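You operate a simulated robot arm through the tools that you are given. There is no shell and no other tool. Be economical: measure what you need, move in short steps, check, and stop when the job is done.

You are at the controls of a simulated robot arm. One attempt, no reset.

TASK
Refill the masala box's low bowl with three spoons of dal from its canister, then lay the inner lid in.
Fine: spoon back; close the canister; leave the other bowls and the outer lid; spill nothing. Set down upright: masala spoon.

It is judged by the outcome, as a careful person would: the job done as asked, and still so three seconds after it is handed in. It fails if anything else is knocked over, pushed out of place, dropped, spilled or broken. A push-on lid holds only when it is set on centred and level and pressed home; a screw cap is set on level and turned clockwise until tight.

THE ROBOT
A 7-joint arm with a two-finger parallel gripper, fixed in place. Base frame: the origin is at the foot of the arm, x ahead of it, y to its left, z up. Lengths are in mm, angles in degrees, forces in N, time in s.
With the tool pointing down near the work surface it reaches from about 240 to 620 mm from the base axis. Its first joint turns from -66.0 to 66.0 degrees. Payload 2.6 kg.
The TCP is the grasp point between the finger pads, 30 mm short of the fingertips. In the tool frame z runs along the fingers and y along their closing line. The gripper opens to 94 mm. The fingers are 28 mm wide and 10 mm thick; the gripper's body (50 by 96 mm) begins 55 mm behind the TCP.
Orientation is that of the tool frame in the base frame, as a unit quaternion [w, x, y, z]. With the fingers straight down and closing along the base's y, the tool's x points along the base's -x, its y along +y and its z along -z.

THE INTERFACE
- The arm moves only by the tool apply_moves. Its argument "increments" is a list of rows, each a list of 2 entries, a list of its own where there are three numbers: the shift along the tool's x, y, z in mm, then the turn, a rotation vector about the tool's x, y, z in degrees. In form: [[[dx, dy, dz], [rx, ry, rz]], ...]. A call has 1 to 8 rows; each row is the pose to reach, as a shift and turn from the pose commanded when the call began, along the tool's axes at that moment. "jaw" is the finger opening in mm, from 0 to 94, set as the call begins (left out, the last holds). A row lasts 0.2 s, in which the tool goes at most 50 mm and 8.6 degrees; a call with a longer step from one row to the next is refused whole, and so is a gripper value outside its range. Where a pose cannot be reached the arm comes as near as it can. A force on the tool above 40 N (or 10 N above the force at the start of the call, whichever is more), or a blocked arm, ends the call early, and 0.2 s more pass. The fingers move at their own pace (about 72 mm/s each) and stop on an object; they squeeze with about 22 N. The grip force told is the motor's: it shows also when the fingers shut on nothing. Time passes only in rows, and 0.2 s behind the last, so rows that repeat a pose let the fingers close. It gives the time, the measured TCP pose, the force on the tool (base axes), the opening and the grip force at its end, in the units of the frame above (readings bear some noise), with the torque about the TCP (base axes, N m) and any sound that the robot's microphone picked up.
- Cameras (640 x 400 px; columns grow to the right, rows downward): "scene" is fixed at [30.6, 433.1, 560.3]; the picture's right is [-0.89, -0.46, 0.00], its down [-0.25, 0.47, -0.85] and it looks along [0.39, -0.75, -0.53] (base axes); focal length 214 px, centre (320, 200). "wrist" rides on the gripper at [76, 14, -102] in the tool frame; the picture's right is [-0.18, 0.98, 0.00], its down [-0.75, -0.14, -0.64] and it looks along [-0.63, -0.12, 0.77] (tool axes); focal length 243 px, centre (320, 200). There is no depth. A picture from a camera that has moved, and an enlarged one, comes with that camera's place and axes in the base frame and with its lens. The place of the scene camera against the robot may be out by one fixed shift of up to 25 mm in any direction.
- camera(camera): a new picture of that camera. It takes no simulated time.
- close_up(camera, box): a new picture of the part [left, top, right, bottom] of that camera's present view, enlarged. It takes no simulated time.
- job_done(): hands the job in; it is judged then, once.

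Go step by step. Nothing tells you positions but the pictures and the camera data: compare them with the known pose of the tool, close in by small moves and look again before you grip or let go. The budget is 120 turns and 64 pictures, counting those below and the enlarged ones. Unless the task says otherwise, let go and move clear before handing in, and close with one line.

The tools are called after "Call:" as a command line: name --argument value ..., lists and objects as JSON in quotes. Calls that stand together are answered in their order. apply_moves: Moves the arm, as the interface text tells. Its arguments: {"type":"object","properties":{"increments":{"type":"array"},"jaw":{"type":"number"}},"required":["increments"]} The other tools are called the same way: camera (camera) takes a picture; close_up (camera, box) takes an enlarged picture of a part of a camera's view; job_done () hands the job in.

At the start:

```text
time: 0.0
position: [344.0, 110.5, 380.3]
tcp_rot: [0.0, 0.0, 1.0, 0.0]
wrist_force: [-0.2, 0.1, -0.7]
ft_torque: [0.01, 0.01, 0.01]
finger_gap: 94.0
gripper_force: 0.2
```

scene: 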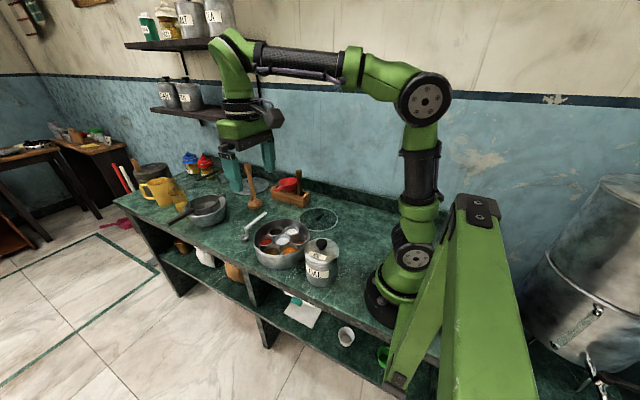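
wrist: 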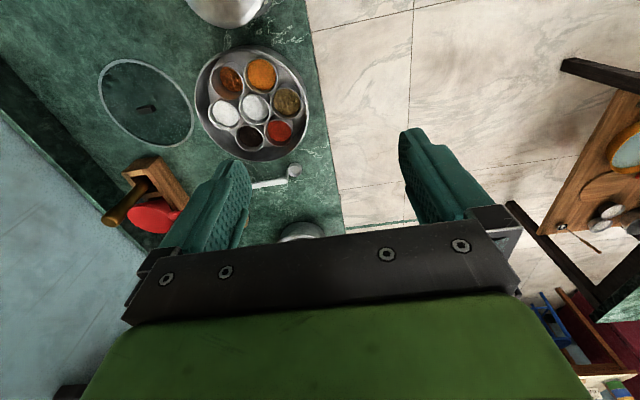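

I see a counter with a round masala box with seven bowls, a labelled canister next to it, a small spoon, a glass lid and other items. I'll enlarge the views to identify things.

Call:
close_up --camera "scene" --box '[220, 170, 380, 290]'

Call:
close_up --camera "wrist" --box '[80, 0, 340, 250]'

Call:
close_up --camera "scene" --box '[120, 130, 280, 250]'

```text
3.33 times, centred on (300, 230) of scene
camera zoom: at [30.6, 433.1, 560.3], right [-0.89, -0.46, 0.0], down [-0.25, 0.47, -0.85], along [0.39, -0.75, -0.53], focal length 715 px, centre (387, 100)
```

zoom: 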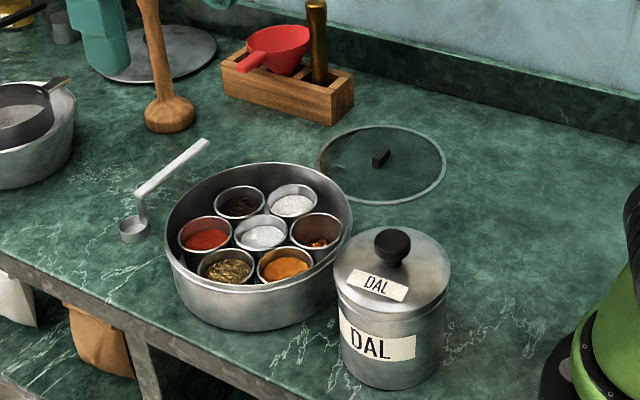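

```text
1.60 times, centred on (210, 125) of wrist
camera zoom: at [267.6, 123.4, 483.0], right [0.18, 0.98, 0.0], down [0.75, -0.14, 0.64], along [0.63, -0.12, -0.77], focal length 388 px, centre (496, 320)
```

zoom: 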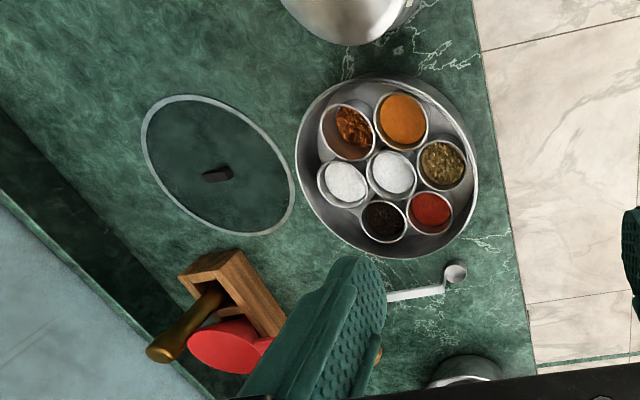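

```text
3.33 times, centred on (200, 190) of scene
camera zoom: at [30.6, 433.1, 560.3], right [-0.89, -0.46, 0.0], down [-0.25, 0.47, -0.85], along [0.39, -0.75, -0.53], focal length 715 px, centre (720, 233)
```

zoom: 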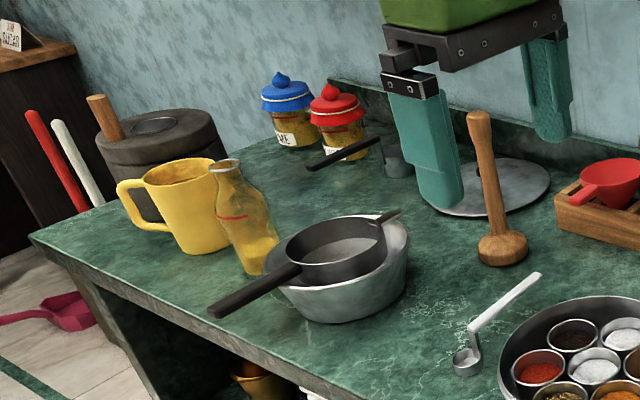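

The glass disc with the small handle (about 170 mm across) fits inside the box (about 195 mm), so it is the inner lid. The steel disc at the back looks like the outer lid. I'll move to look from a different position.

Call:
apply_moves --increments '[[[20, -40, 0], [0, 0, 0]], [[40, -80, 0], [0, 0, 0]], [[60, -120, 0], [0, 0, 0]], [[80, -150, 0], [0, 0, 0]], [[90, -180, -10], [0, 0, 0]], [[90, -180, -10], [0, 0, 0]]]'

Call:
camera --camera "wrist"

```text
time: 1.4
position: [253.6, -68.8, 390.5]
tcp_rot: [0.0, -0.001, 1.0, 0.0]
wrist_force: [0.2, -0.1, -0.6]
ft_torque: [0.01, 0.0, 0.0]
finger_gap: 94.0
gripper_force: 0.1
```

```text
58 pictures are left
camera wrist: at [177.4, -54.9, 493.6], right [0.18, 0.98, 0.0], down [0.75, -0.14, 0.64], along [0.63, -0.12, -0.77], focal length 243 px, centre (320, 200)
```

wrist: 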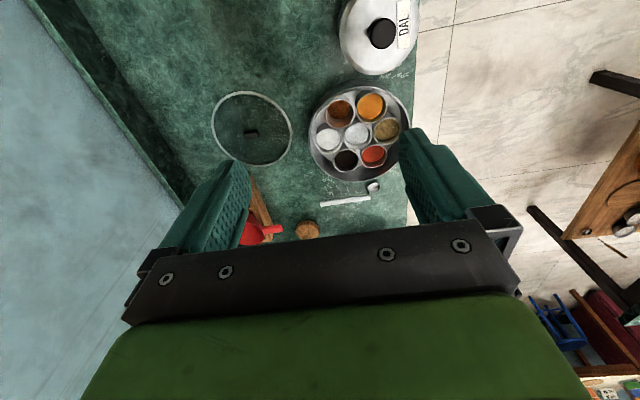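

The box, canister, glass lid and spoon are all in view. I'll enlarge to measure.

Call:
close_up --camera "wrist" --box '[300, 0, 420, 75]'

Call:
close_up --camera "wrist" --box '[205, 80, 417, 212]'

Call:
close_up --camera "scene" --box '[235, 200, 345, 290]'

```text
5.33 times, centred on (360, 38) of wrist
camera zoom: at [177.4, -54.9, 493.6], right [0.18, 0.98, 0.0], down [0.75, -0.14, 0.64], along [0.63, -0.12, -0.77], focal length 1294 px, centre (107, 1067)
```

zoom: 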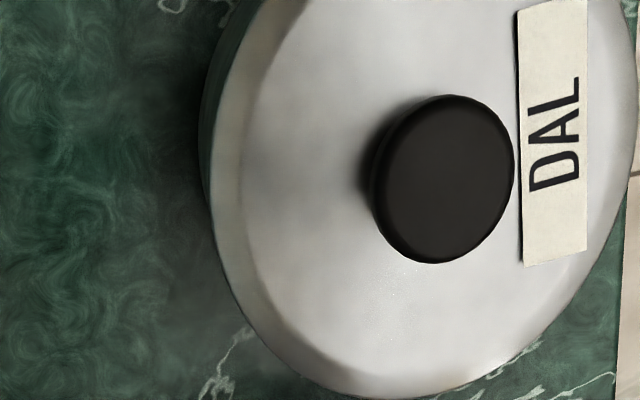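

```text
3.02 times, centred on (311, 146) of wrist
camera zoom: at [177.4, -54.9, 493.6], right [0.18, 0.98, 0.0], down [0.75, -0.14, 0.64], along [0.63, -0.12, -0.77], focal length 732 px, centre (347, 363)
```

zoom: 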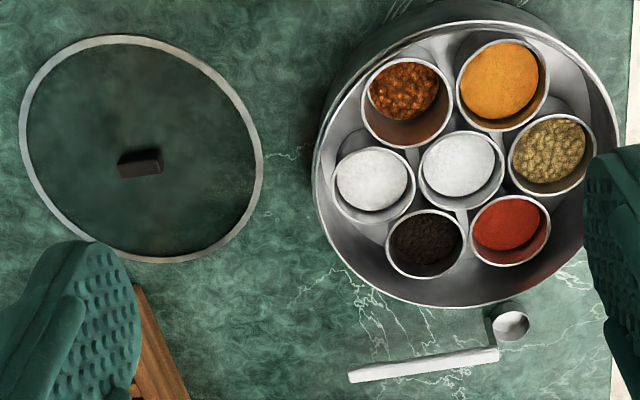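

```text
4.44 times, centred on (290, 245) of scene
camera zoom: at [30.5, 433.1, 560.3], right [-0.89, -0.46, 0.0], down [-0.25, 0.47, -0.85], along [0.39, -0.75, -0.53], focal length 953 px, centre (453, 0)
```

zoom: 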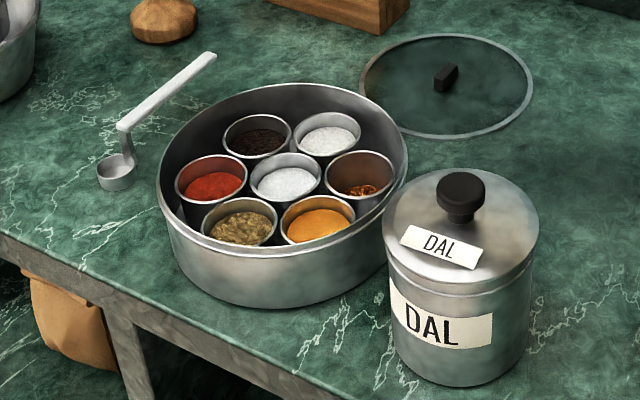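

The knob is at about (228, 17) with its top near z≈118, and the low bowl is at about (345, -51). I'll move above the canister and look.

Call:
apply_moves --increments '[[[5, 20, 40], [0, 0, 0]], [[10, 40, 70], [0, 0, 0]], [[15, 60, 100], [0, 0, 0]], [[20, 80, 130], [0, 0, 0]], [[25, 86, 165], [0, 0, 0]], [[25, 86, 165], [0, 0, 0]]]'

Call:
camera --camera "wrist"

Call:
close_up --camera "scene" --box '[220, 150, 380, 290]'

```text
time: 2.8
position: [228.8, 18.3, 224.9]
tcp_rot: [0.0, -0.001, 1.0, 0.0]
wrist_force: [0.4, -0.1, -0.4]
ft_torque: [-0.01, 0.04, 0.0]
finger_gap: 93.9
gripper_force: 0.0
```

```text
54 pictures are left
camera wrist: at [153.5, 31.9, 327.7], right [0.18, 0.98, 0.0], down [0.75, -0.14, 0.64], along [0.63, -0.12, -0.77], focal length 243 px, centre (320, 200)
```

wrist: 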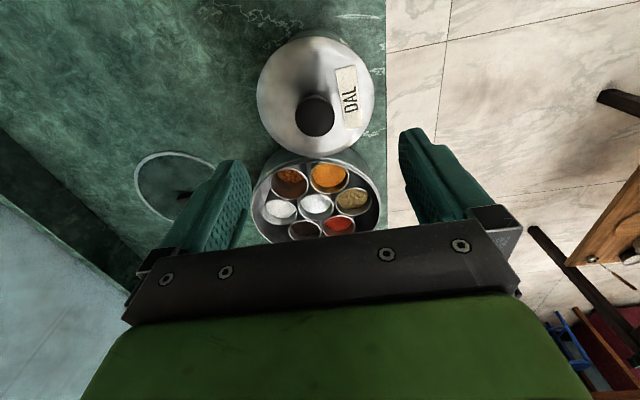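

```text
2.86 times, centred on (300, 220) of scene
camera zoom: at [30.5, 433.1, 560.3], right [-0.89, -0.46, 0.0], down [-0.25, 0.47, -0.85], along [0.39, -0.75, -0.53], focal length 613 px, centre (377, 143)
```

zoom: 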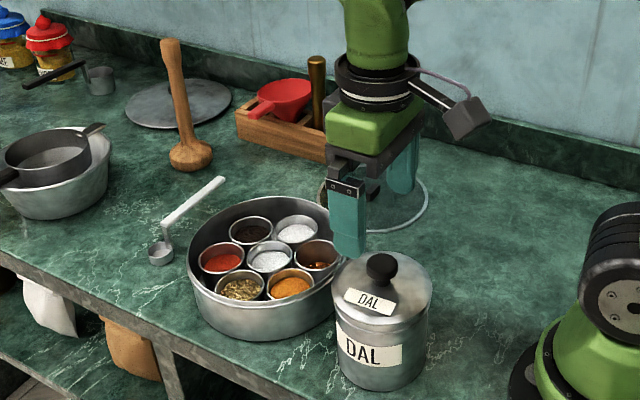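

Triangulation from two wrist views puts the knob top at (225, 14, 134). I'll descend over it.

Call:
apply_moves --increments '[[[4, -4, 30], [0, 0, 0]], [[4, -4, 60], [0, 0, 0]], [[4, -4, 75], [0, 0, 0]], [[4, -4, 87], [0, 0, 0]], [[4, -4, 87], [0, 0, 0]]]'

Call:
close_up --camera "wrist" --box '[160, 60, 480, 260]'

Call:
close_up --camera "scene" --box '[260, 190, 360, 290]'

```text
time: 4.1
position: [225.7, 12.9, 138.6]
tcp_rot: [0.001, 0.0, 1.0, 0.001]
wrist_force: [-3.0, 1.1, 9.2]
ft_torque: [0.48, 0.07, 0.16]
finger_gap: 94.2
gripper_force: 0.1
stopped in row 5: the force on the tool passed its limit at 41 N (the readings are from after the stop); the commanded pose is now the measured one
```

```text
2.00 times, centred on (320, 160) of wrist
camera zoom: at [149.1, 26.2, 241.4], right [0.18, 0.98, 0.0], down [0.75, -0.14, 0.64], along [0.63, -0.12, -0.76], focal length 485 px, centre (320, 280)
```

zoom: 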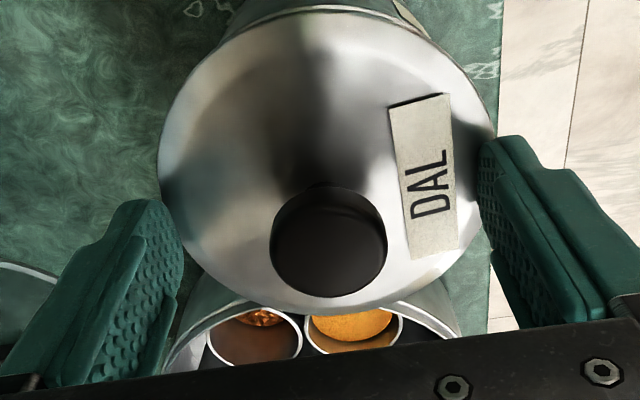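

```text
4.00 times, centred on (310, 240) of scene
camera zoom: at [30.5, 433.1, 560.3], right [-0.89, -0.46, 0.0], down [-0.25, 0.47, -0.85], along [0.39, -0.75, -0.53], focal length 858 px, centre (360, 40)
```

zoom: 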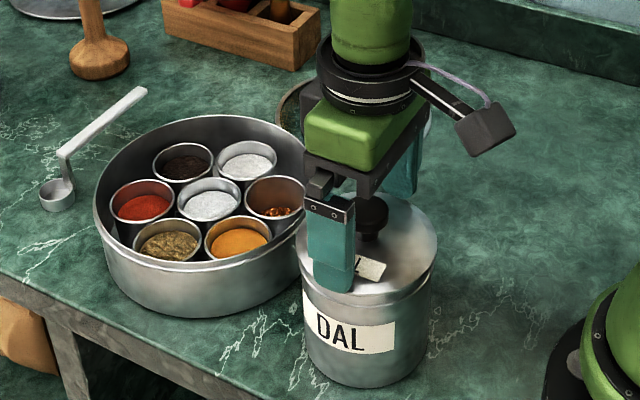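

The fingers touched the lid's shoulder, so its top is at about z≈108. I'll raise 8 mm and close on the knob there.

Call:
apply_moves --increments '[[[0, 1, -8], [0, 0, 0]], [[0, 1, -8], [0, 0, 0]]]'

Call:
apply_moves --increments '[[[0, 0, 0], [0, 0, 0]], [[0, 0, 0], [0, 0, 0]], [[0, 0, 0], [0, 0, 0]]]' --jaw 20

```text
time: 4.7
position: [226.3, 14.6, 145.5]
tcp_rot: [0.002, 0.0, 1.0, 0.001]
wrist_force: [-0.1, 0.4, -0.4]
ft_torque: [-0.02, 0.03, 0.0]
finger_gap: 93.8
gripper_force: 0.0
```

```text
time: 5.5
position: [226.7, 14.6, 145.9]
tcp_rot: [0.002, 0.0, 1.0, 0.002]
wrist_force: [-1.2, 4.0, 3.1]
ft_torque: [0.15, -0.01, 0.04]
finger_gap: 29.4
gripper_force: 22.0
```

The knob is gripped at 29 mm. I'll lift gently.

Call:
apply_moves --increments '[[[0, 0, -3], [0, 0, 0]], [[0, 0, -6], [0, 0, 0]], [[0, 0, -10], [0, 0, 0]], [[0, 0, -15], [0, 0, 0]]]'

Call:
close_up --camera "scene" --box '[260, 190, 360, 290]'

```text
time: 6.5
position: [226.3, 13.4, 161.5]
tcp_rot: [0.001, 0.0, 1.0, 0.0]
wrist_force: [0.1, 1.2, -0.4]
ft_torque: [0.03, 0.01, -0.05]
finger_gap: 29.5
gripper_force: 21.6
heard: snap
```

```text
4.00 times, centred on (310, 240) of scene
camera zoom: at [30.6, 433.1, 560.3], right [-0.89, -0.46, 0.0], down [-0.25, 0.47, -0.85], along [0.39, -0.75, -0.53], focal length 858 px, centre (360, 40)
```

zoom: 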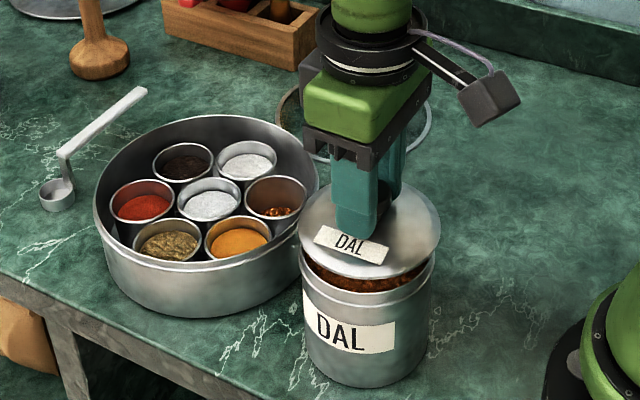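

The lid is off and the dal level is near the canister's top. I'll carry the lid to the free counter near (215, -165).

Call:
apply_moves --increments '[[[0, 0, -40], [0, 0, 0]], [[2, -30, -60], [0, 0, 0]], [[4, -70, -60], [0, 0, 0]], [[8, -110, -60], [0, 0, 0]], [[11, -150, -50], [0, 0, 0]], [[11, -178, -10], [0, 0, 0]], [[11, -178, 20], [0, 0, 0]], [[11, -178, 20], [0, 0, 0]]]'

Call:
camera --camera "wrist"

Call:
close_up --camera "scene" --box '[240, 140, 400, 290]'

```text
time: 8.3
position: [214.4, -162.6, 140.2]
tcp_rot: [0.002, 0.0, 1.0, 0.001]
wrist_force: [0.4, 0.4, -0.9]
ft_torque: [0.03, -0.02, -0.02]
finger_gap: 29.5
gripper_force: 21.5
```

```text
49 pictures are left
camera wrist: at [137.7, -149.3, 244.1], right [0.18, 0.98, 0.0], down [0.75, -0.14, 0.64], along [0.63, -0.12, -0.76], focal length 243 px, centre (320, 200)
```

wrist: 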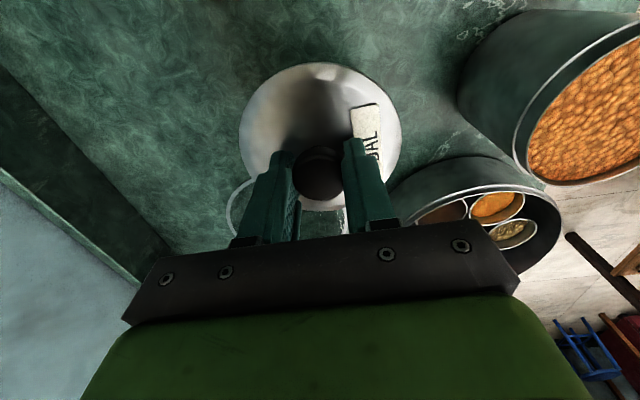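

```text
2.67 times, centred on (320, 215) of scene
camera zoom: at [30.6, 433.1, 560.3], right [-0.89, -0.46, 0.0], down [-0.25, 0.47, -0.85], along [0.39, -0.75, -0.53], focal length 572 px, centre (320, 160)
```

zoom: 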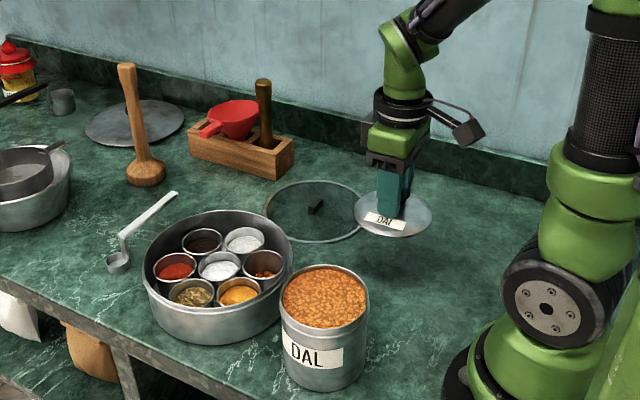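

The free spot is clear. I'll lower the lid gently.

Call:
apply_moves --increments '[[[0, 0, 35], [0, 0, 0]], [[0, 0, 65], [0, 0, 0]], [[0, 0, 78], [0, 0, 0]], [[0, 0, 83], [0, 0, 0]], [[0, 0, 83], [0, 0, 0]]]'

Call:
apply_moves --increments '[[[0, 0, 2], [0, 0, 0]], [[0, 0, 4], [0, 0, 0]], [[0, 0, 6], [0, 0, 0]], [[0, 0, 8], [0, 0, 0]], [[0, 0, 8], [0, 0, 0]]]'

```text
time: 9.5
position: [214.2, -164.9, 57.8]
tcp_rot: [0.002, -0.001, 1.0, 0.001]
wrist_force: [-0.4, -0.1, -0.6]
ft_torque: [0.02, 0.01, 0.02]
finger_gap: 29.2
gripper_force: 21.3
```

```text
time: 10.7
position: [214.7, -164.9, 50.9]
tcp_rot: [0.001, 0.0, 1.0, 0.002]
wrist_force: [-0.6, -0.6, 0.0]
ft_torque: [-0.01, -0.04, 0.01]
finger_gap: 29.3
gripper_force: 22.4
```

Call:
apply_moves --increments '[[[0, 0, 2], [0, 0, 0]], [[0, 0, 4], [0, 0, 0]], [[0, 0, 6], [0, 0, 0]], [[0, 0, 8], [0, 0, 0]], [[0, 0, 10], [0, 0, 0]]]'

Call:
close_up --camera "scene" --box '[320, 160, 400, 240]'

```text
time: 11.9
position: [215.7, -164.4, 40.2]
tcp_rot: [0.002, -0.001, 1.0, 0.0]
wrist_force: [-1.0, 0.1, 4.4]
ft_torque: [-0.2, 0.09, -0.02]
finger_gap: 29.7
gripper_force: 22.0
```

```text
5.00 times, centred on (360, 200) of scene
camera zoom: at [30.5, 433.1, 560.3], right [-0.89, -0.46, 0.0], down [-0.25, 0.47, -0.85], along [0.39, -0.75, -0.53], focal length 1072 px, centre (120, 200)
```

zoom: 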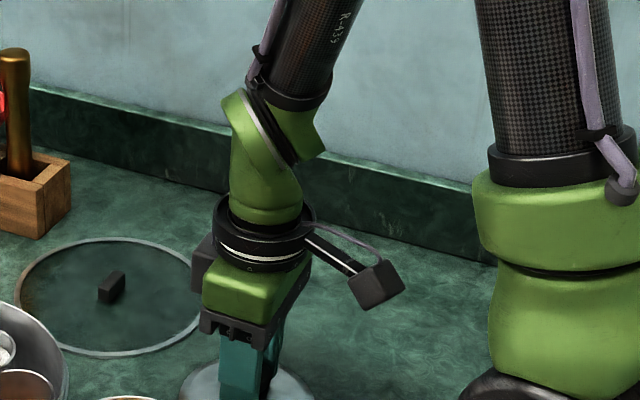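

There's a slight contact reading. I'll press another 2 mm to confirm, then release.

Call:
apply_moves --increments '[[[0, 0, 1], [0, 0, 0]], [[0, 0, 2], [0, 0, 0]]]'

```text
time: 12.7
position: [215.0, -163.9, 38.7]
tcp_rot: [0.004, 0.0, 1.0, 0.001]
wrist_force: [-3.1, 1.3, 11.2]
ft_torque: [-0.01, 0.02, 0.04]
finger_gap: 29.5
gripper_force: 22.0
stopped in row 2: the force on the tool passed its limit at 40 N (the readings are from after the stop); the commanded pose is now the measured one
```

Contact is firm. I'll release and go up.

Call:
apply_moves --increments '[[[0, 0, 0], [0, 0, 0]], [[0, 0, 0], [0, 0, 0]], [[0, 0, 0], [0, 0, 0]]]' --jaw 60

Call:
apply_moves --increments '[[[0, 0, -40], [0, 0, 0]], [[0, 0, -90], [0, 0, 0]], [[0, 0, -140], [0, 0, 0]], [[0, 0, -180], [0, 0, 0]], [[0, 0, -180], [0, 0, 0]]]'

Call:
camera --camera "wrist"

Call:
close_up --camera "scene" --box '[230, 160, 390, 290]'

```text
time: 13.5
position: [215.8, -164.5, 38.7]
tcp_rot: [0.003, 0.001, 1.0, 0.001]
wrist_force: [-0.2, 0.9, -0.6]
ft_torque: [-0.01, 0.0, 0.03]
finger_gap: 60.1
gripper_force: 0.0
```

```text
time: 14.7
position: [211.7, -168.0, 219.9]
tcp_rot: [0.004, 0.0, 1.0, 0.0]
wrist_force: [0.0, -0.4, -0.6]
ft_torque: [0.02, -0.04, -0.03]
finger_gap: 59.8
gripper_force: 0.1
```

```text
46 pictures are left
camera wrist: at [134.7, -154.2, 322.4], right [0.18, 0.98, 0.0], down [0.75, -0.14, 0.65], along [0.64, -0.12, -0.76], focal length 243 px, centre (320, 200)
```

wrist: 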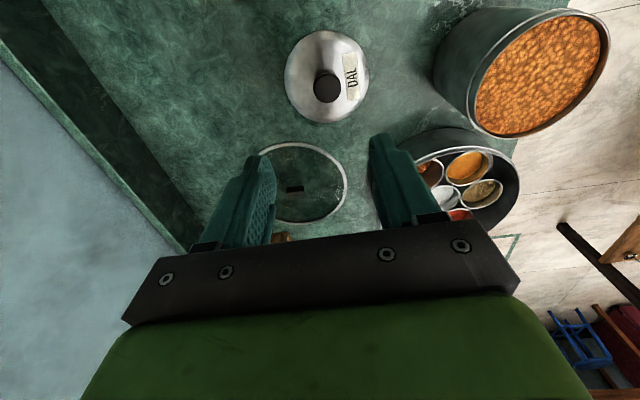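

```text
3.08 times, centred on (310, 225) of scene
camera zoom: at [30.5, 433.1, 560.3], right [-0.89, -0.46, 0.0], down [-0.25, 0.47, -0.85], along [0.39, -0.75, -0.53], focal length 660 px, centre (351, 123)
```

zoom: 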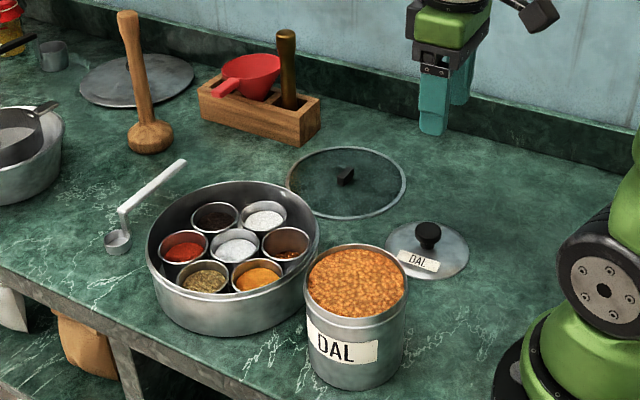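

The lid sits stably on the counter. Now I'll travel toward the spoon near (565, -60), turning the tool so the fingers close along x, across the handle.

Call:
apply_moves --increments '[[[-30, 13, -10], [0, 0, 8.5]], [[-65, 26, -20], [0, 0, 17]], [[-100, 39, -30], [0, 0, 25.5]], [[-135, 52, -30], [0, 0, 34]], [[-170, 65, -30], [0, 0, 42.5]], [[-205, 78, -30], [0, 0, 51]], [[-240, 91, -30], [0, 0, 59.5]], [[-275, 104, -30], [0, 0, 68]]]'

Call:
apply_moves --increments '[[[0, 0, 0], [0, 0, 8.5]], [[0, 0, 0], [0, 0, 17]], [[0, 0, 0], [0, 0, 22]], [[0, 0, 0], [0, 0, 22]]]'

Call:
camera --camera "wrist"

```text
time: 16.5
position: [490.3, -62.0, 247.7]
tcp_rot: [0.003, 0.561, 0.828, 0.003]
wrist_force: [0.4, 0.5, 0.4]
ft_torque: [-0.01, 0.04, -0.01]
finger_gap: 60.2
gripper_force: 0.2
```

```text
time: 17.5
position: [490.4, -60.4, 249.2]
tcp_rot: [0.002, 0.708, 0.706, 0.003]
wrist_force: [0.1, 0.3, -0.2]
ft_torque: [0.02, -0.01, 0.0]
finger_gap: 59.8
gripper_force: 0.1
```

```text
44 pictures are left
camera wrist: at [503.3, 13.9, 352.6], right [0.98, -0.19, 0.01], down [-0.15, -0.75, 0.64], along [-0.11, -0.63, -0.77], focal length 243 px, centre (320, 200)
```

wrist: 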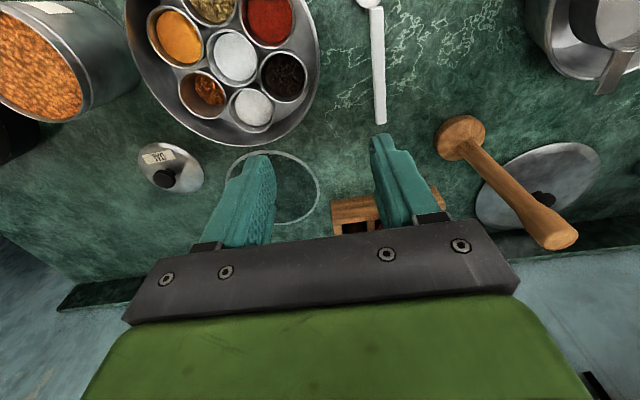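

The tool is now turned 90° as wanted: tool x is along +y and tool y along +x. I'll enlarge the spoon in both views.

Call:
close_up --camera "wrist" --box '[330, 0, 440, 130]'

Call:
close_up --camera "scene" --box '[235, 200, 285, 250]'

```text
3.08 times, centred on (385, 65) of wrist
camera zoom: at [503.3, 13.9, 352.6], right [0.98, -0.19, 0.01], down [-0.15, -0.75, 0.64], along [-0.11, -0.63, -0.77], focal length 746 px, centre (120, 615)
```

zoom: 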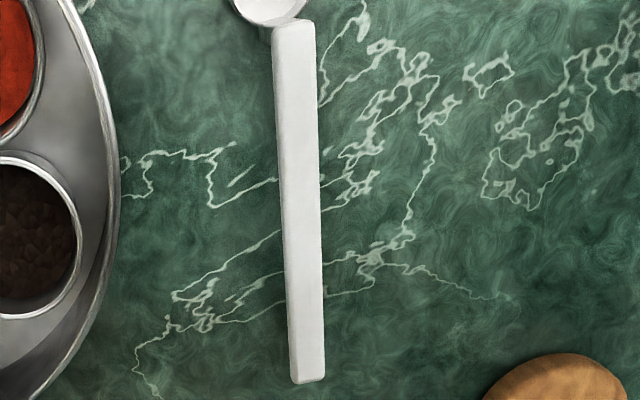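

```text
8.00 times, centred on (260, 225) of scene
camera zoom: at [30.6, 433.1, 560.3], right [-0.89, -0.46, 0.0], down [-0.25, 0.47, -0.85], along [0.39, -0.75, -0.53], focal length 1716 px, centre (800, 0)
```

zoom: 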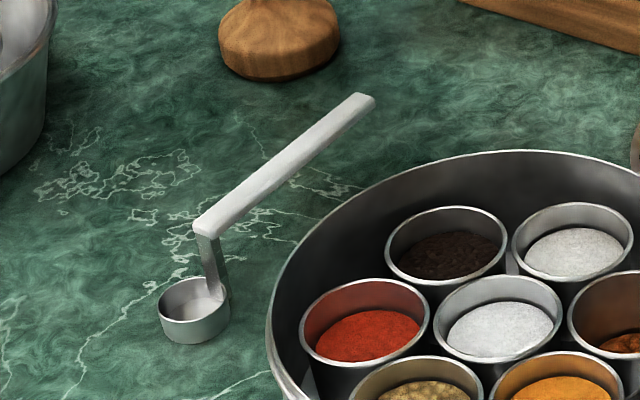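

The spoon's handle lies level along y at x≈563.5, z≈37, from y≈-6 to -129, and its cup is at about (560, 10). I'll go above the grip point at y≈-90.

Call:
apply_moves --increments '[[[-10, 30, 20], [0, 0, 0]], [[-25, 60, 50], [0, 0, 0]], [[-30, 73, 90], [0, 0, 0]], [[-30, 73, 130], [0, 0, 0]], [[-30, 73, 150], [0, 0, 0]], [[-30, 73, 150], [0, 0, 0]]]'

Call:
camera --camera "wrist"

```text
time: 18.9
position: [563.5, -86.6, 102.2]
tcp_rot: [0.002, 0.707, 0.707, 0.003]
wrist_force: [-0.6, -0.5, 0.5]
ft_torque: [0.0, 0.02, -0.01]
finger_gap: 60.0
gripper_force: 0.1
```

```text
41 pictures are left
camera wrist: at [577.1, -12.2, 204.6], right [0.98, -0.18, 0.01], down [-0.15, -0.75, 0.64], along [-0.11, -0.63, -0.77], focal length 243 px, centre (320, 200)
```

wrist: 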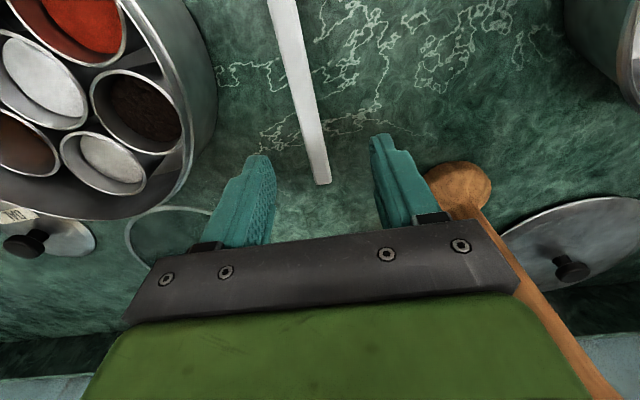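

The handle lies at x≈559 and is straight along y. I'll correct by -4 mm and descend to TCP z≈55.

Call:
apply_moves --increments '[[[-3, -4, 20], [0, 0, 0]], [[-3, -4, 40], [0, 0, 0]], [[-3, -4, 47], [0, 0, 0]], [[-3, -4, 47], [0, 0, 0]]]'

Call:
camera --camera "wrist"

Call:
close_up --camera "scene" --box '[215, 180, 285, 250]'

```text
time: 19.9
position: [560.0, -93.5, 54.0]
tcp_rot: [0.001, 0.707, 0.707, 0.002]
wrist_force: [-1.4, 0.3, -0.1]
ft_torque: [0.0, 0.01, -0.04]
finger_gap: 60.2
gripper_force: 0.2
```

```text
40 pictures are left
camera wrist: at [573.3, -18.1, 156.9], right [0.98, -0.18, 0.01], down [-0.15, -0.75, 0.64], along [-0.11, -0.63, -0.77], focal length 243 px, centre (320, 200)
```

wrist: 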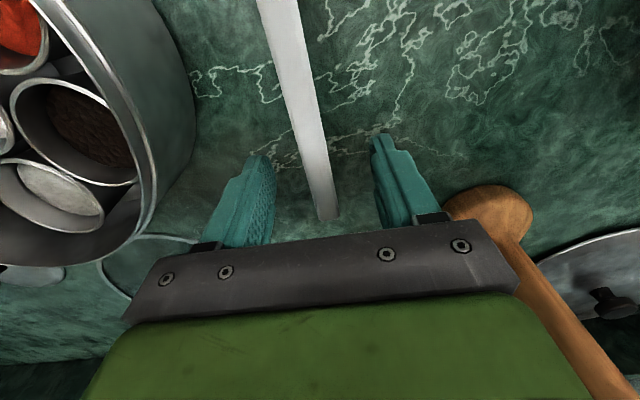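

```text
5.71 times, centred on (250, 215) of scene
camera zoom: at [30.6, 433.1, 560.3], right [-0.89, -0.46, 0.0], down [-0.25, 0.47, -0.85], along [0.39, -0.75, -0.53], focal length 1226 px, centre (720, 114)
```

zoom: 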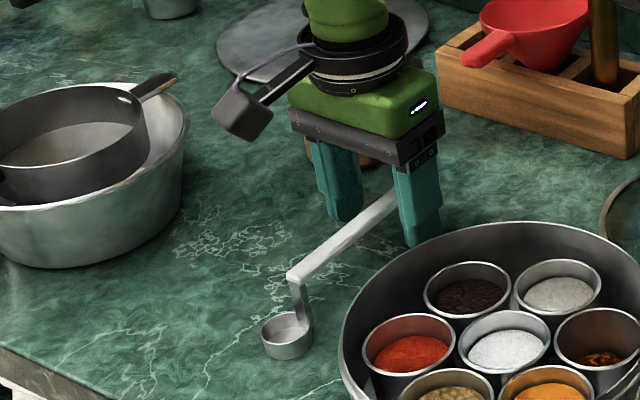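

The handle is centred between the fingers. I'll close on it.

Call:
apply_moves --increments '[[[0, -1, 0], [0, 0, 0]], [[0, -1, 0], [0, 0, 0]], [[0, -1, 0], [0, 0, 0]], [[0, -1, 0], [0, 0, 0]]]' --jaw 2

Call:
close_up --camera "scene" --box '[215, 180, 285, 250]'

```text
time: 20.9
position: [560.0, -94.2, 53.5]
tcp_rot: [0.001, 0.708, 0.706, 0.003]
wrist_force: [-0.7, -0.4, -0.8]
ft_torque: [-0.01, 0.02, -0.03]
finger_gap: 13.0
gripper_force: 22.3
```

```text
5.71 times, centred on (250, 215) of scene
camera zoom: at [30.6, 433.1, 560.3], right [-0.89, -0.46, 0.0], down [-0.25, 0.47, -0.85], along [0.39, -0.75, -0.53], focal length 1226 px, centre (720, 114)
```

zoom: 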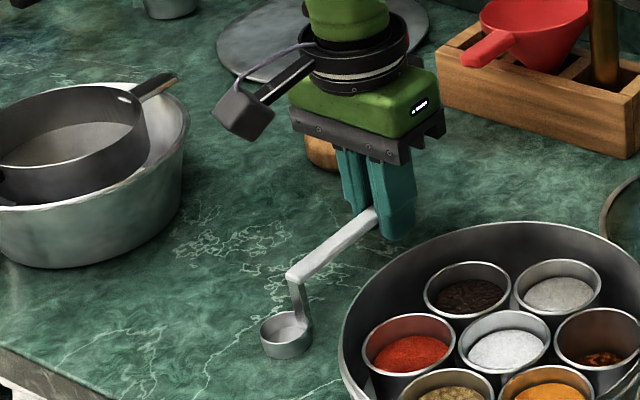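

The grip is 13 mm wide and the spoon is still upright. I'll lift it and take a calibrating look at the cup.

Call:
apply_moves --increments '[[[0, 0, -10], [0, 0, 0]], [[0, 0, -30], [0, 0, 0]], [[0, 0, -70], [0, 0, 0]], [[0, 0, -120], [0, 0, 0]], [[0, 0, -160], [0, 0, 0]], [[0, 0, -160], [0, 0, 0]]]'

Call:
close_up --camera "wrist" --box '[200, 0, 440, 220]'

Call:
close_up --camera "scene" --box '[210, 110, 290, 210]'

```text
time: 22.3
position: [557.7, -93.7, 216.2]
tcp_rot: [0.002, 0.708, 0.706, 0.002]
wrist_force: [0.5, -0.4, -0.6]
ft_torque: [-0.03, 0.01, -0.01]
finger_gap: 13.0
gripper_force: 21.7
```

```text
1.82 times, centred on (320, 110) of wrist
camera zoom: at [570.7, -19.0, 318.8], right [0.98, -0.19, 0.01], down [-0.15, -0.75, 0.64], along [-0.11, -0.63, -0.77], focal length 441 px, centre (320, 364)
```

zoom: 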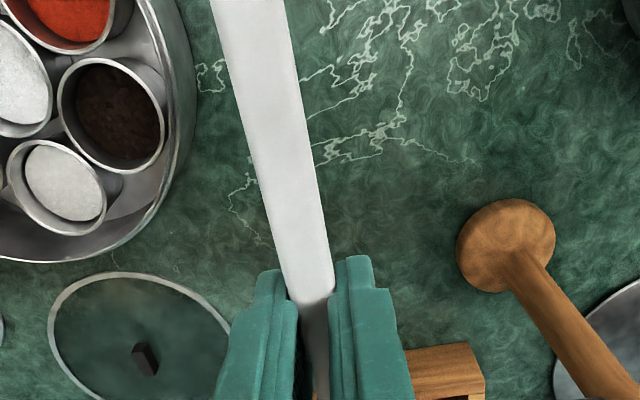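

```text
4.00 times, centred on (250, 160) of scene
camera zoom: at [30.6, 433.1, 560.3], right [-0.89, -0.46, 0.0], down [-0.25, 0.47, -0.85], along [0.39, -0.75, -0.53], focal length 858 px, centre (600, 360)
```

zoom: 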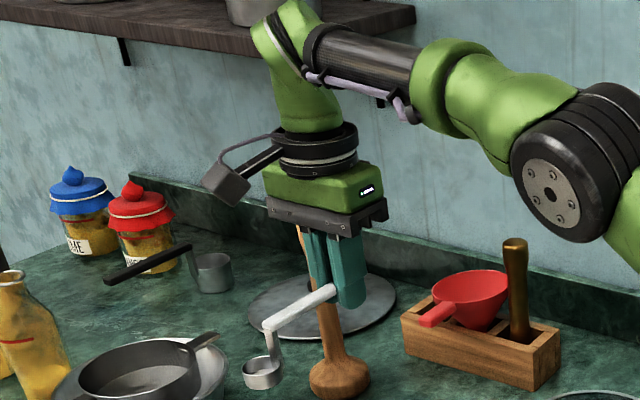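

The spoon is held level, with the cup about 102 mm along tool +x from the TCP and its bottom about 53 mm below. I'll carry it at this height to above the canister.

Call:
apply_moves --increments '[[[0, -40, 0], [0, 0, 0]], [[0, -85, 0], [0, 0, 0]], [[1, -130, 0], [0, 0, 0]], [[2, -175, 0], [0, 0, 0]], [[3, -220, 0], [0, 0, 0]], [[4, -265, 0], [0, 0, 0]], [[6, -305, 0], [0, 0, 0]], [[6, -331, 0], [0, 0, 0]]]'

Call:
camera --camera "wrist"

Call:
close_up --camera "scene" --box '[270, 160, 370, 290]'

```text
time: 24.1
position: [227.9, -88.6, 211.0]
tcp_rot: [0.001, 0.707, 0.707, 0.003]
wrist_force: [-0.3, 0.5, -1.4]
ft_torque: [-0.08, -0.01, -0.01]
finger_gap: 13.1
gripper_force: 22.3
```

```text
35 pictures are left
camera wrist: at [241.4, -13.2, 315.0], right [0.98, -0.18, 0.01], down [-0.15, -0.75, 0.64], along [-0.11, -0.63, -0.77], focal length 243 px, centre (320, 200)
```

wrist: 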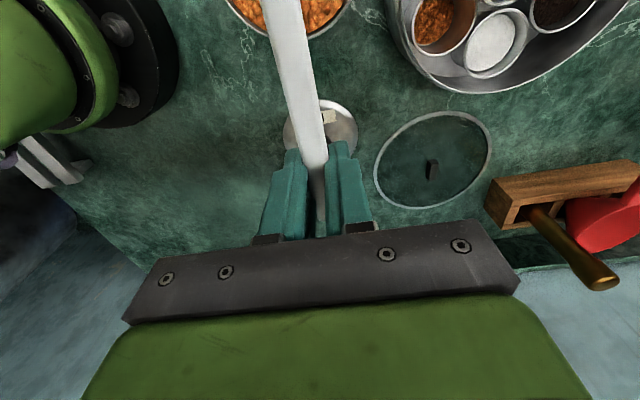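

```text
3.08 times, centred on (320, 225) of scene
camera zoom: at [30.6, 433.1, 560.3], right [-0.89, -0.46, 0.0], down [-0.25, 0.47, -0.85], along [0.39, -0.75, -0.53], focal length 660 px, centre (320, 123)
```

zoom: 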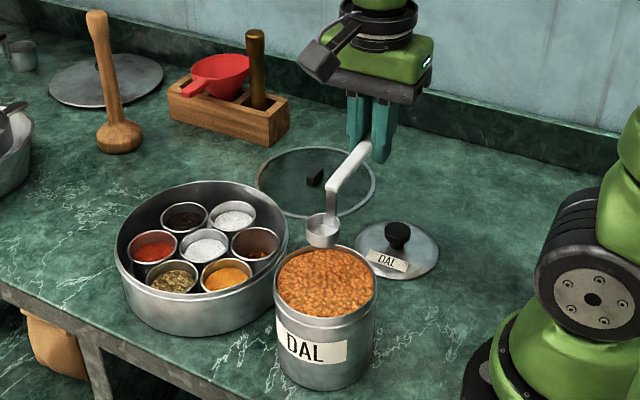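

The cup is about centred over the canister opening. I'll lower it just to the dal surface and look.

Call:
apply_moves --increments '[[[0, 0, 20], [0, 0, 0]], [[0, 0, 40], [0, 0, 0]], [[0, 0, 52], [0, 0, 0]], [[0, 0, 52], [0, 0, 0]]]'

Call:
close_up --camera "scene" --box '[290, 210, 350, 270]'

```text
time: 25.1
position: [229.6, -89.4, 159.4]
tcp_rot: [0.002, 0.707, 0.707, 0.003]
wrist_force: [0.1, 0.1, -0.5]
ft_torque: [-0.06, -0.02, -0.03]
finger_gap: 12.8
gripper_force: 21.4
```

```text
6.67 times, centred on (320, 240) of scene
camera zoom: at [30.6, 433.1, 560.3], right [-0.89, -0.46, 0.0], down [-0.25, 0.47, -0.85], along [0.39, -0.75, -0.53], focal length 1430 px, centre (320, -67)
```

zoom: 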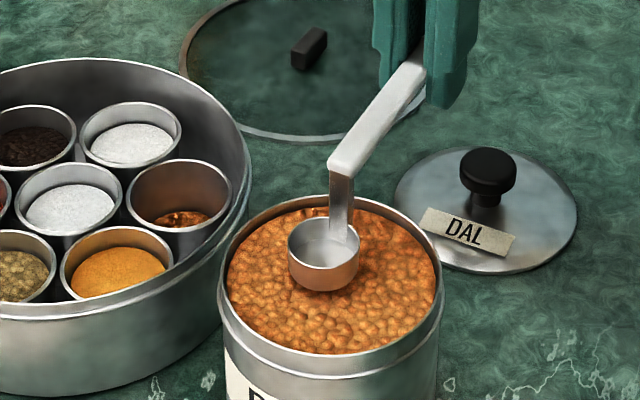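

The cup is centred and slightly above the dal. I'll dip it in slowly.

Call:
apply_moves --increments '[[[0, -2, 6], [0, 0, 0]], [[0, -2, 11], [0, 0, 0]], [[0, -2, 16], [0, 0, 0]], [[0, -2, 20], [0, 0, 0]], [[0, -2, 20], [0, 0, 0]]]'

Call:
close_up --camera "scene" --box '[290, 210, 350, 270]'

```text
time: 26.3
position: [225.8, -89.2, 139.2]
tcp_rot: [0.002, 0.708, 0.706, 0.002]
wrist_force: [0.2, -0.1, -0.9]
ft_torque: [-0.05, -0.04, -0.03]
finger_gap: 12.8
gripper_force: 22.2
```

```text
6.67 times, centred on (320, 240) of scene
camera zoom: at [30.6, 433.1, 560.3], right [-0.89, -0.46, 0.0], down [-0.25, 0.47, -0.85], along [0.39, -0.75, -0.53], focal length 1430 px, centre (320, -67)
```

zoom: 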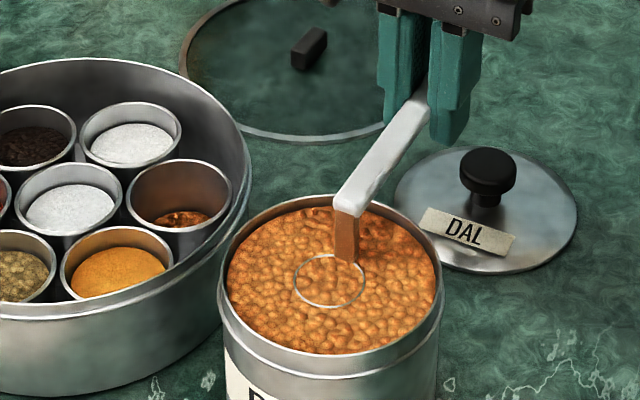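

The cup's rim is level with the dal surface and there is no resistance. I'll dip another 7 mm, then lift slowly.

Call:
apply_moves --increments '[[[0, 0, 4], [0, 0, 0]], [[0, 0, 7], [0, 0, 0]], [[0, 0, 7], [0, 0, 0]], [[0, 0, 2], [0, 0, 0]], [[0, 0, -6], [0, 0, 0]], [[0, 0, -16], [0, 0, 0]], [[0, 0, -30], [0, 0, 0]], [[0, 0, -30], [0, 0, 0]]]'

Call:
close_up --camera "scene" --box '[290, 200, 350, 260]'

```text
time: 28.1
position: [224.8, -88.2, 169.5]
tcp_rot: [0.003, 0.707, 0.707, 0.002]
wrist_force: [0.6, 0.1, -0.7]
ft_torque: [-0.06, 0.01, -0.02]
finger_gap: 13.2
gripper_force: 21.9
```

```text
6.67 times, centred on (320, 230) of scene
camera zoom: at [30.6, 433.1, 560.3], right [-0.89, -0.46, 0.0], down [-0.25, 0.47, -0.85], along [0.39, -0.75, -0.53], focal length 1430 px, centre (320, 0)
```

zoom: 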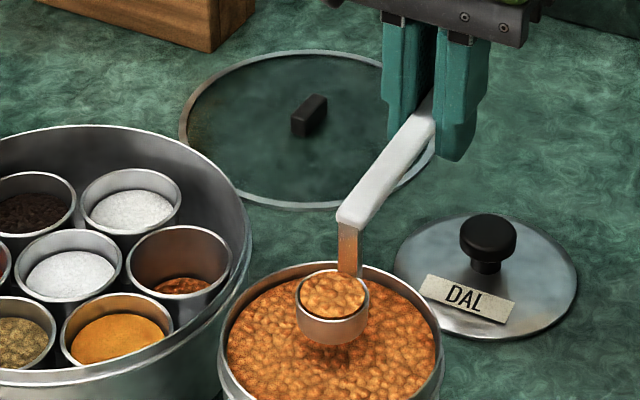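

The cup is level-full. The low bowl's centre is at about (345.5, -51) with its rim near z≈45, so I'll carry the spoon there level and gently.

Call:
apply_moves --increments '[[[0, 0, -10], [0, 0, 0]], [[-10, 10, -20], [0, 0, 0]], [[-25, 30, -25], [0, 0, 0]], [[-40, 55, -25], [0, 0, 0]], [[-55, 80, -25], [0, 0, 0]], [[-70, 105, -25], [0, 0, 0]], [[-82, 121, -25], [0, 0, 0]], [[-82, 121, -25], [0, 0, 0]]]'

Call:
apply_moves --increments '[[[0, 0, 20], [0, 0, 0]], [[0, 0, 40], [0, 0, 0]], [[0, 0, 60], [0, 0, 0]], [[0, 0, 70], [0, 0, 0]], [[0, 0, 70], [0, 0, 0]]]'

Call:
close_up --camera "scene" --box '[250, 190, 330, 270]'

Call:
camera --camera "wrist"

```text
time: 29.9
position: [344.4, -168.1, 194.0]
tcp_rot: [0.001, 0.708, 0.707, 0.002]
wrist_force: [-0.9, 0.4, 0.1]
ft_torque: [-0.05, 0.0, -0.01]
finger_gap: 13.1
gripper_force: 22.3
```

```text
time: 31.1
position: [347.8, -171.5, 123.5]
tcp_rot: [0.003, 0.708, 0.706, 0.003]
wrist_force: [0.0, -0.5, -0.8]
ft_torque: [-0.05, 0.0, 0.01]
finger_gap: 12.9
gripper_force: 21.5
```

```text
5.00 times, centred on (290, 230) of scene
camera zoom: at [30.6, 433.1, 560.3], right [-0.89, -0.46, 0.0], down [-0.25, 0.47, -0.85], along [0.39, -0.75, -0.53], focal length 1072 px, centre (470, 50)
```

zoom: 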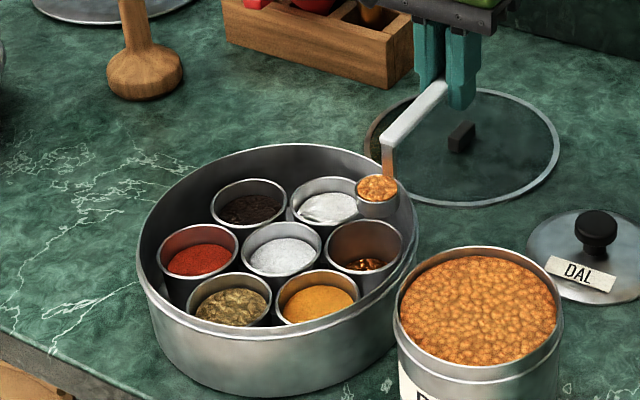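

```text
29 pictures are left
camera wrist: at [361.0, -96.7, 227.0], right [0.98, -0.19, 0.01], down [-0.15, -0.75, 0.64], along [-0.11, -0.63, -0.77], focal length 243 px, centre (320, 200)
```

wrist: 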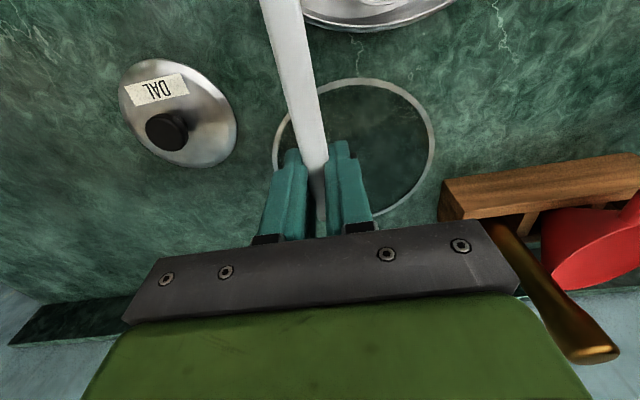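

The cup is placed right and still level-full. I'll now tilt it forward about its lip (handle up), keeping the lip over the low bowl's centre.

Call:
apply_moves --increments '[[[9.3, -1, 0], [0, -8.5, 0]], [[19, -1, -15.7], [0, -17, 0]], [[30.9, -1, -30], [0, -25.5, 0]], [[44.8, -1, -42.1], [0, -34, 0]], [[60.4, -1, -52.1], [0, -42.5, 0]], [[77.3, -1, -59.7], [0, -51, 0]], [[95, -1, -64.8], [0, -59.5, 0]], [[95, -1, -64.8], [0, -59.5, 0]]]'

Call:
close_up --camera "scene" --box '[250, 190, 330, 270]'

```text
time: 32.9
position: [345.5, -74.5, 189.1]
tcp_rot: [0.354, 0.615, 0.613, -0.349]
wrist_force: [0.5, 0.2, -0.5]
ft_torque: [-0.02, -0.01, 0.0]
finger_gap: 13.4
gripper_force: 22.2
```

```text
5.00 times, centred on (290, 230) of scene
camera zoom: at [30.5, 433.1, 560.3], right [-0.89, -0.46, 0.0], down [-0.25, 0.47, -0.85], along [0.39, -0.75, -0.53], focal length 1072 px, centre (470, 50)
```

zoom: 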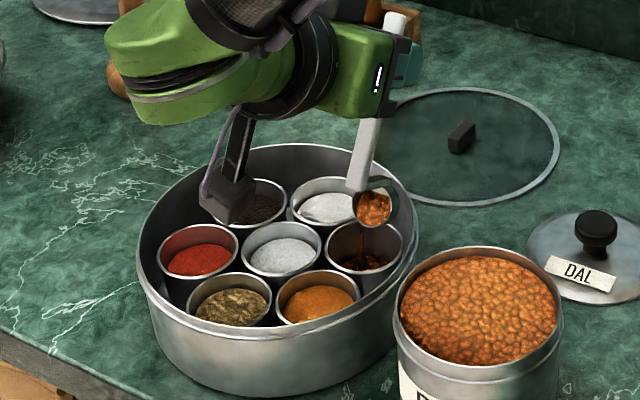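

Dal is pouring cleanly into the low bowl. I'll tilt on to 85°, lip fixed, and let it empty.

Call:
apply_moves --increments '[[[7.3, 0, -16.9], [0, -8.5, 0]], [[17.2, 0, -32.7], [0, -17, 0]], [[29, 0, -46.7], [0, -25.5, 0]], [[29, 0, -46.7], [0, -25.5, 0]], [[29, 0, -46.7], [0, -25.5, 0]], [[29, 0, -46.7], [0, -25.5, 0]]]'

Call:
close_up --camera "scene" --box '[250, 190, 330, 270]'

```text
time: 34.3
position: [344.7, -19.8, 188.9]
tcp_rot: [0.479, 0.524, 0.52, -0.475]
wrist_force: [0.9, -0.4, -0.5]
ft_torque: [0.04, 0.02, 0.0]
finger_gap: 13.1
gripper_force: 22.3
```

```text
5.00 times, centred on (290, 230) of scene
camera zoom: at [30.6, 433.1, 560.3], right [-0.89, -0.46, 0.0], down [-0.25, 0.47, -0.85], along [0.39, -0.75, -0.53], focal length 1072 px, centre (470, 50)
```

zoom: 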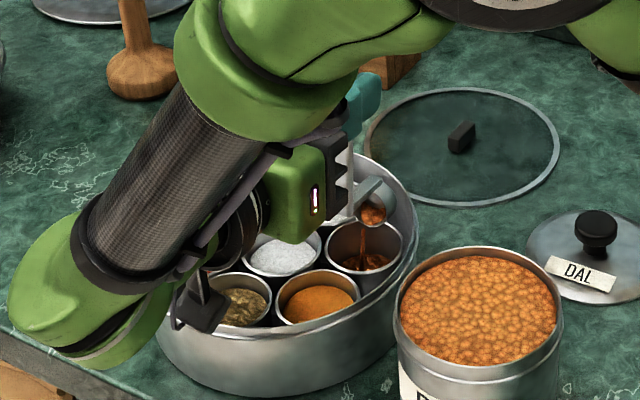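

It's still pouring but the arm is getting folded, so I'll hold here to let it empty rather than tilt further.

Call:
apply_moves --increments '[[[0, 0, 0], [0, 0, 0]], [[0, 0, 0], [0, 0, 0]], [[0, 0, 0], [0, 0, 0]], [[0, 0, 0], [0, 0, 0]], [[0, 0, 0], [0, 0, 0]], [[0, 0, 0], [0, 0, 0]]]'

Call:
close_up --camera "scene" --box '[270, 210, 320, 250]'

```text
time: 35.7
position: [344.6, -20.3, 189.3]
tcp_rot: [0.478, 0.525, 0.52, -0.476]
wrist_force: [-0.4, -0.5, -0.2]
ft_torque: [0.02, 0.01, 0.01]
finger_gap: 12.9
gripper_force: 22.0
```

```text
10.00 times, centred on (295, 230) of scene
camera zoom: at [30.6, 433.1, 560.3], right [-0.89, -0.46, 0.0], down [-0.25, 0.47, -0.85], along [0.39, -0.75, -0.53], focal length 2145 px, centre (570, -100)
```

zoom: 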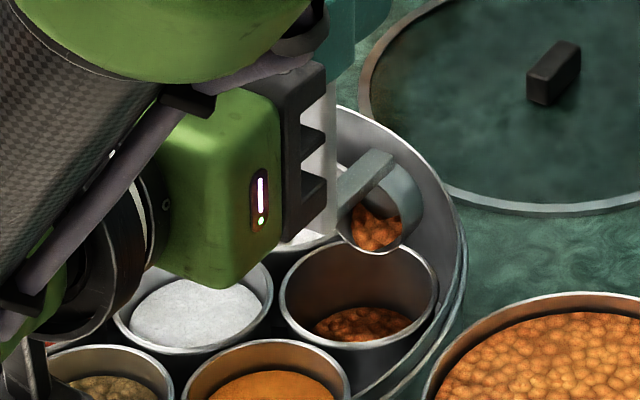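

Some dal remains in the cup. I'll tilt on to 102° with the lip held, which my geometry says stays clear.

Call:
apply_moves --increments '[[[5.2, 0, -17.2], [0, -8.5, 0]], [[15, 0, -33], [0, -17, 0]], [[15, 0, -33], [0, -17, 0]], [[15, 0, -33], [0, -17, 0]], [[15, 0, -33], [0, -17, 0]]]'

Call:
close_up --camera "scene" --box '[240, 190, 320, 260]'

```text
time: 36.9
position: [344.7, 14.0, 178.8]
tcp_rot: [0.551, 0.447, 0.442, -0.549]
wrist_force: [0.1, 0.0, -0.2]
ft_torque: [0.04, 0.04, -0.04]
finger_gap: 13.0
gripper_force: 22.2
```

```text
5.71 times, centred on (280, 225) of scene
camera zoom: at [30.6, 433.1, 560.3], right [-0.89, -0.46, 0.0], down [-0.25, 0.47, -0.85], along [0.39, -0.75, -0.53], focal length 1226 px, centre (549, 57)
```

zoom: 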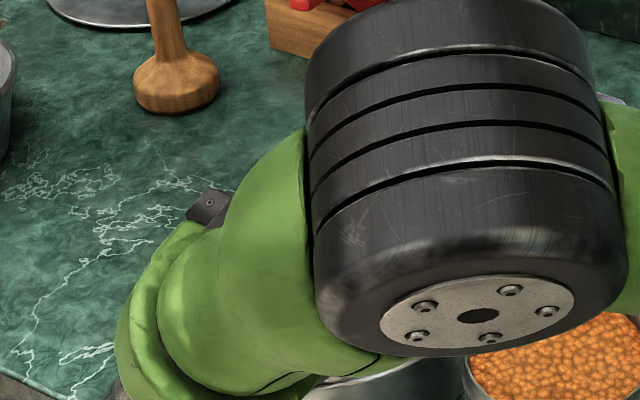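

The elbow now hides the scene view, so I'll check with the wrist camera.

Call:
camera --camera "wrist"

Call:
camera --camera "scene"

```text
24 pictures are left
camera wrist: at [359.0, 97.4, 82.8], right [0.98, 0.04, 0.19], down [-0.14, 0.78, 0.6], along [-0.12, -0.62, 0.78], focal length 243 px, centre (320, 200)
```

wrist: 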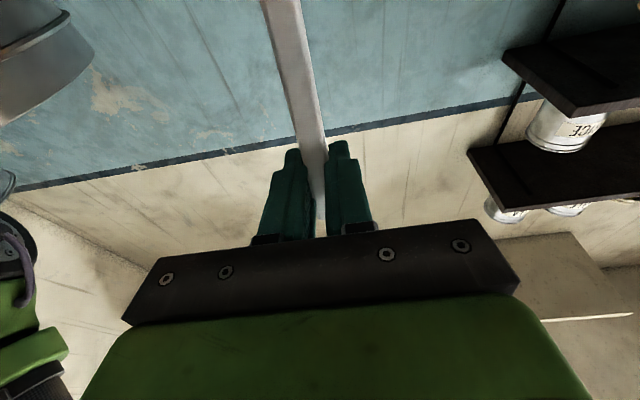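

```text
23 pictures are left
```

scene: 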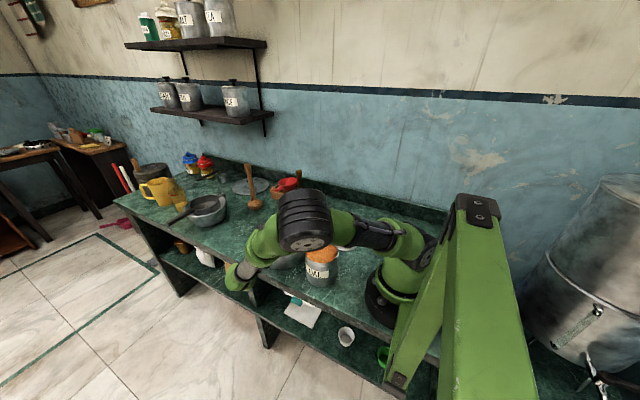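

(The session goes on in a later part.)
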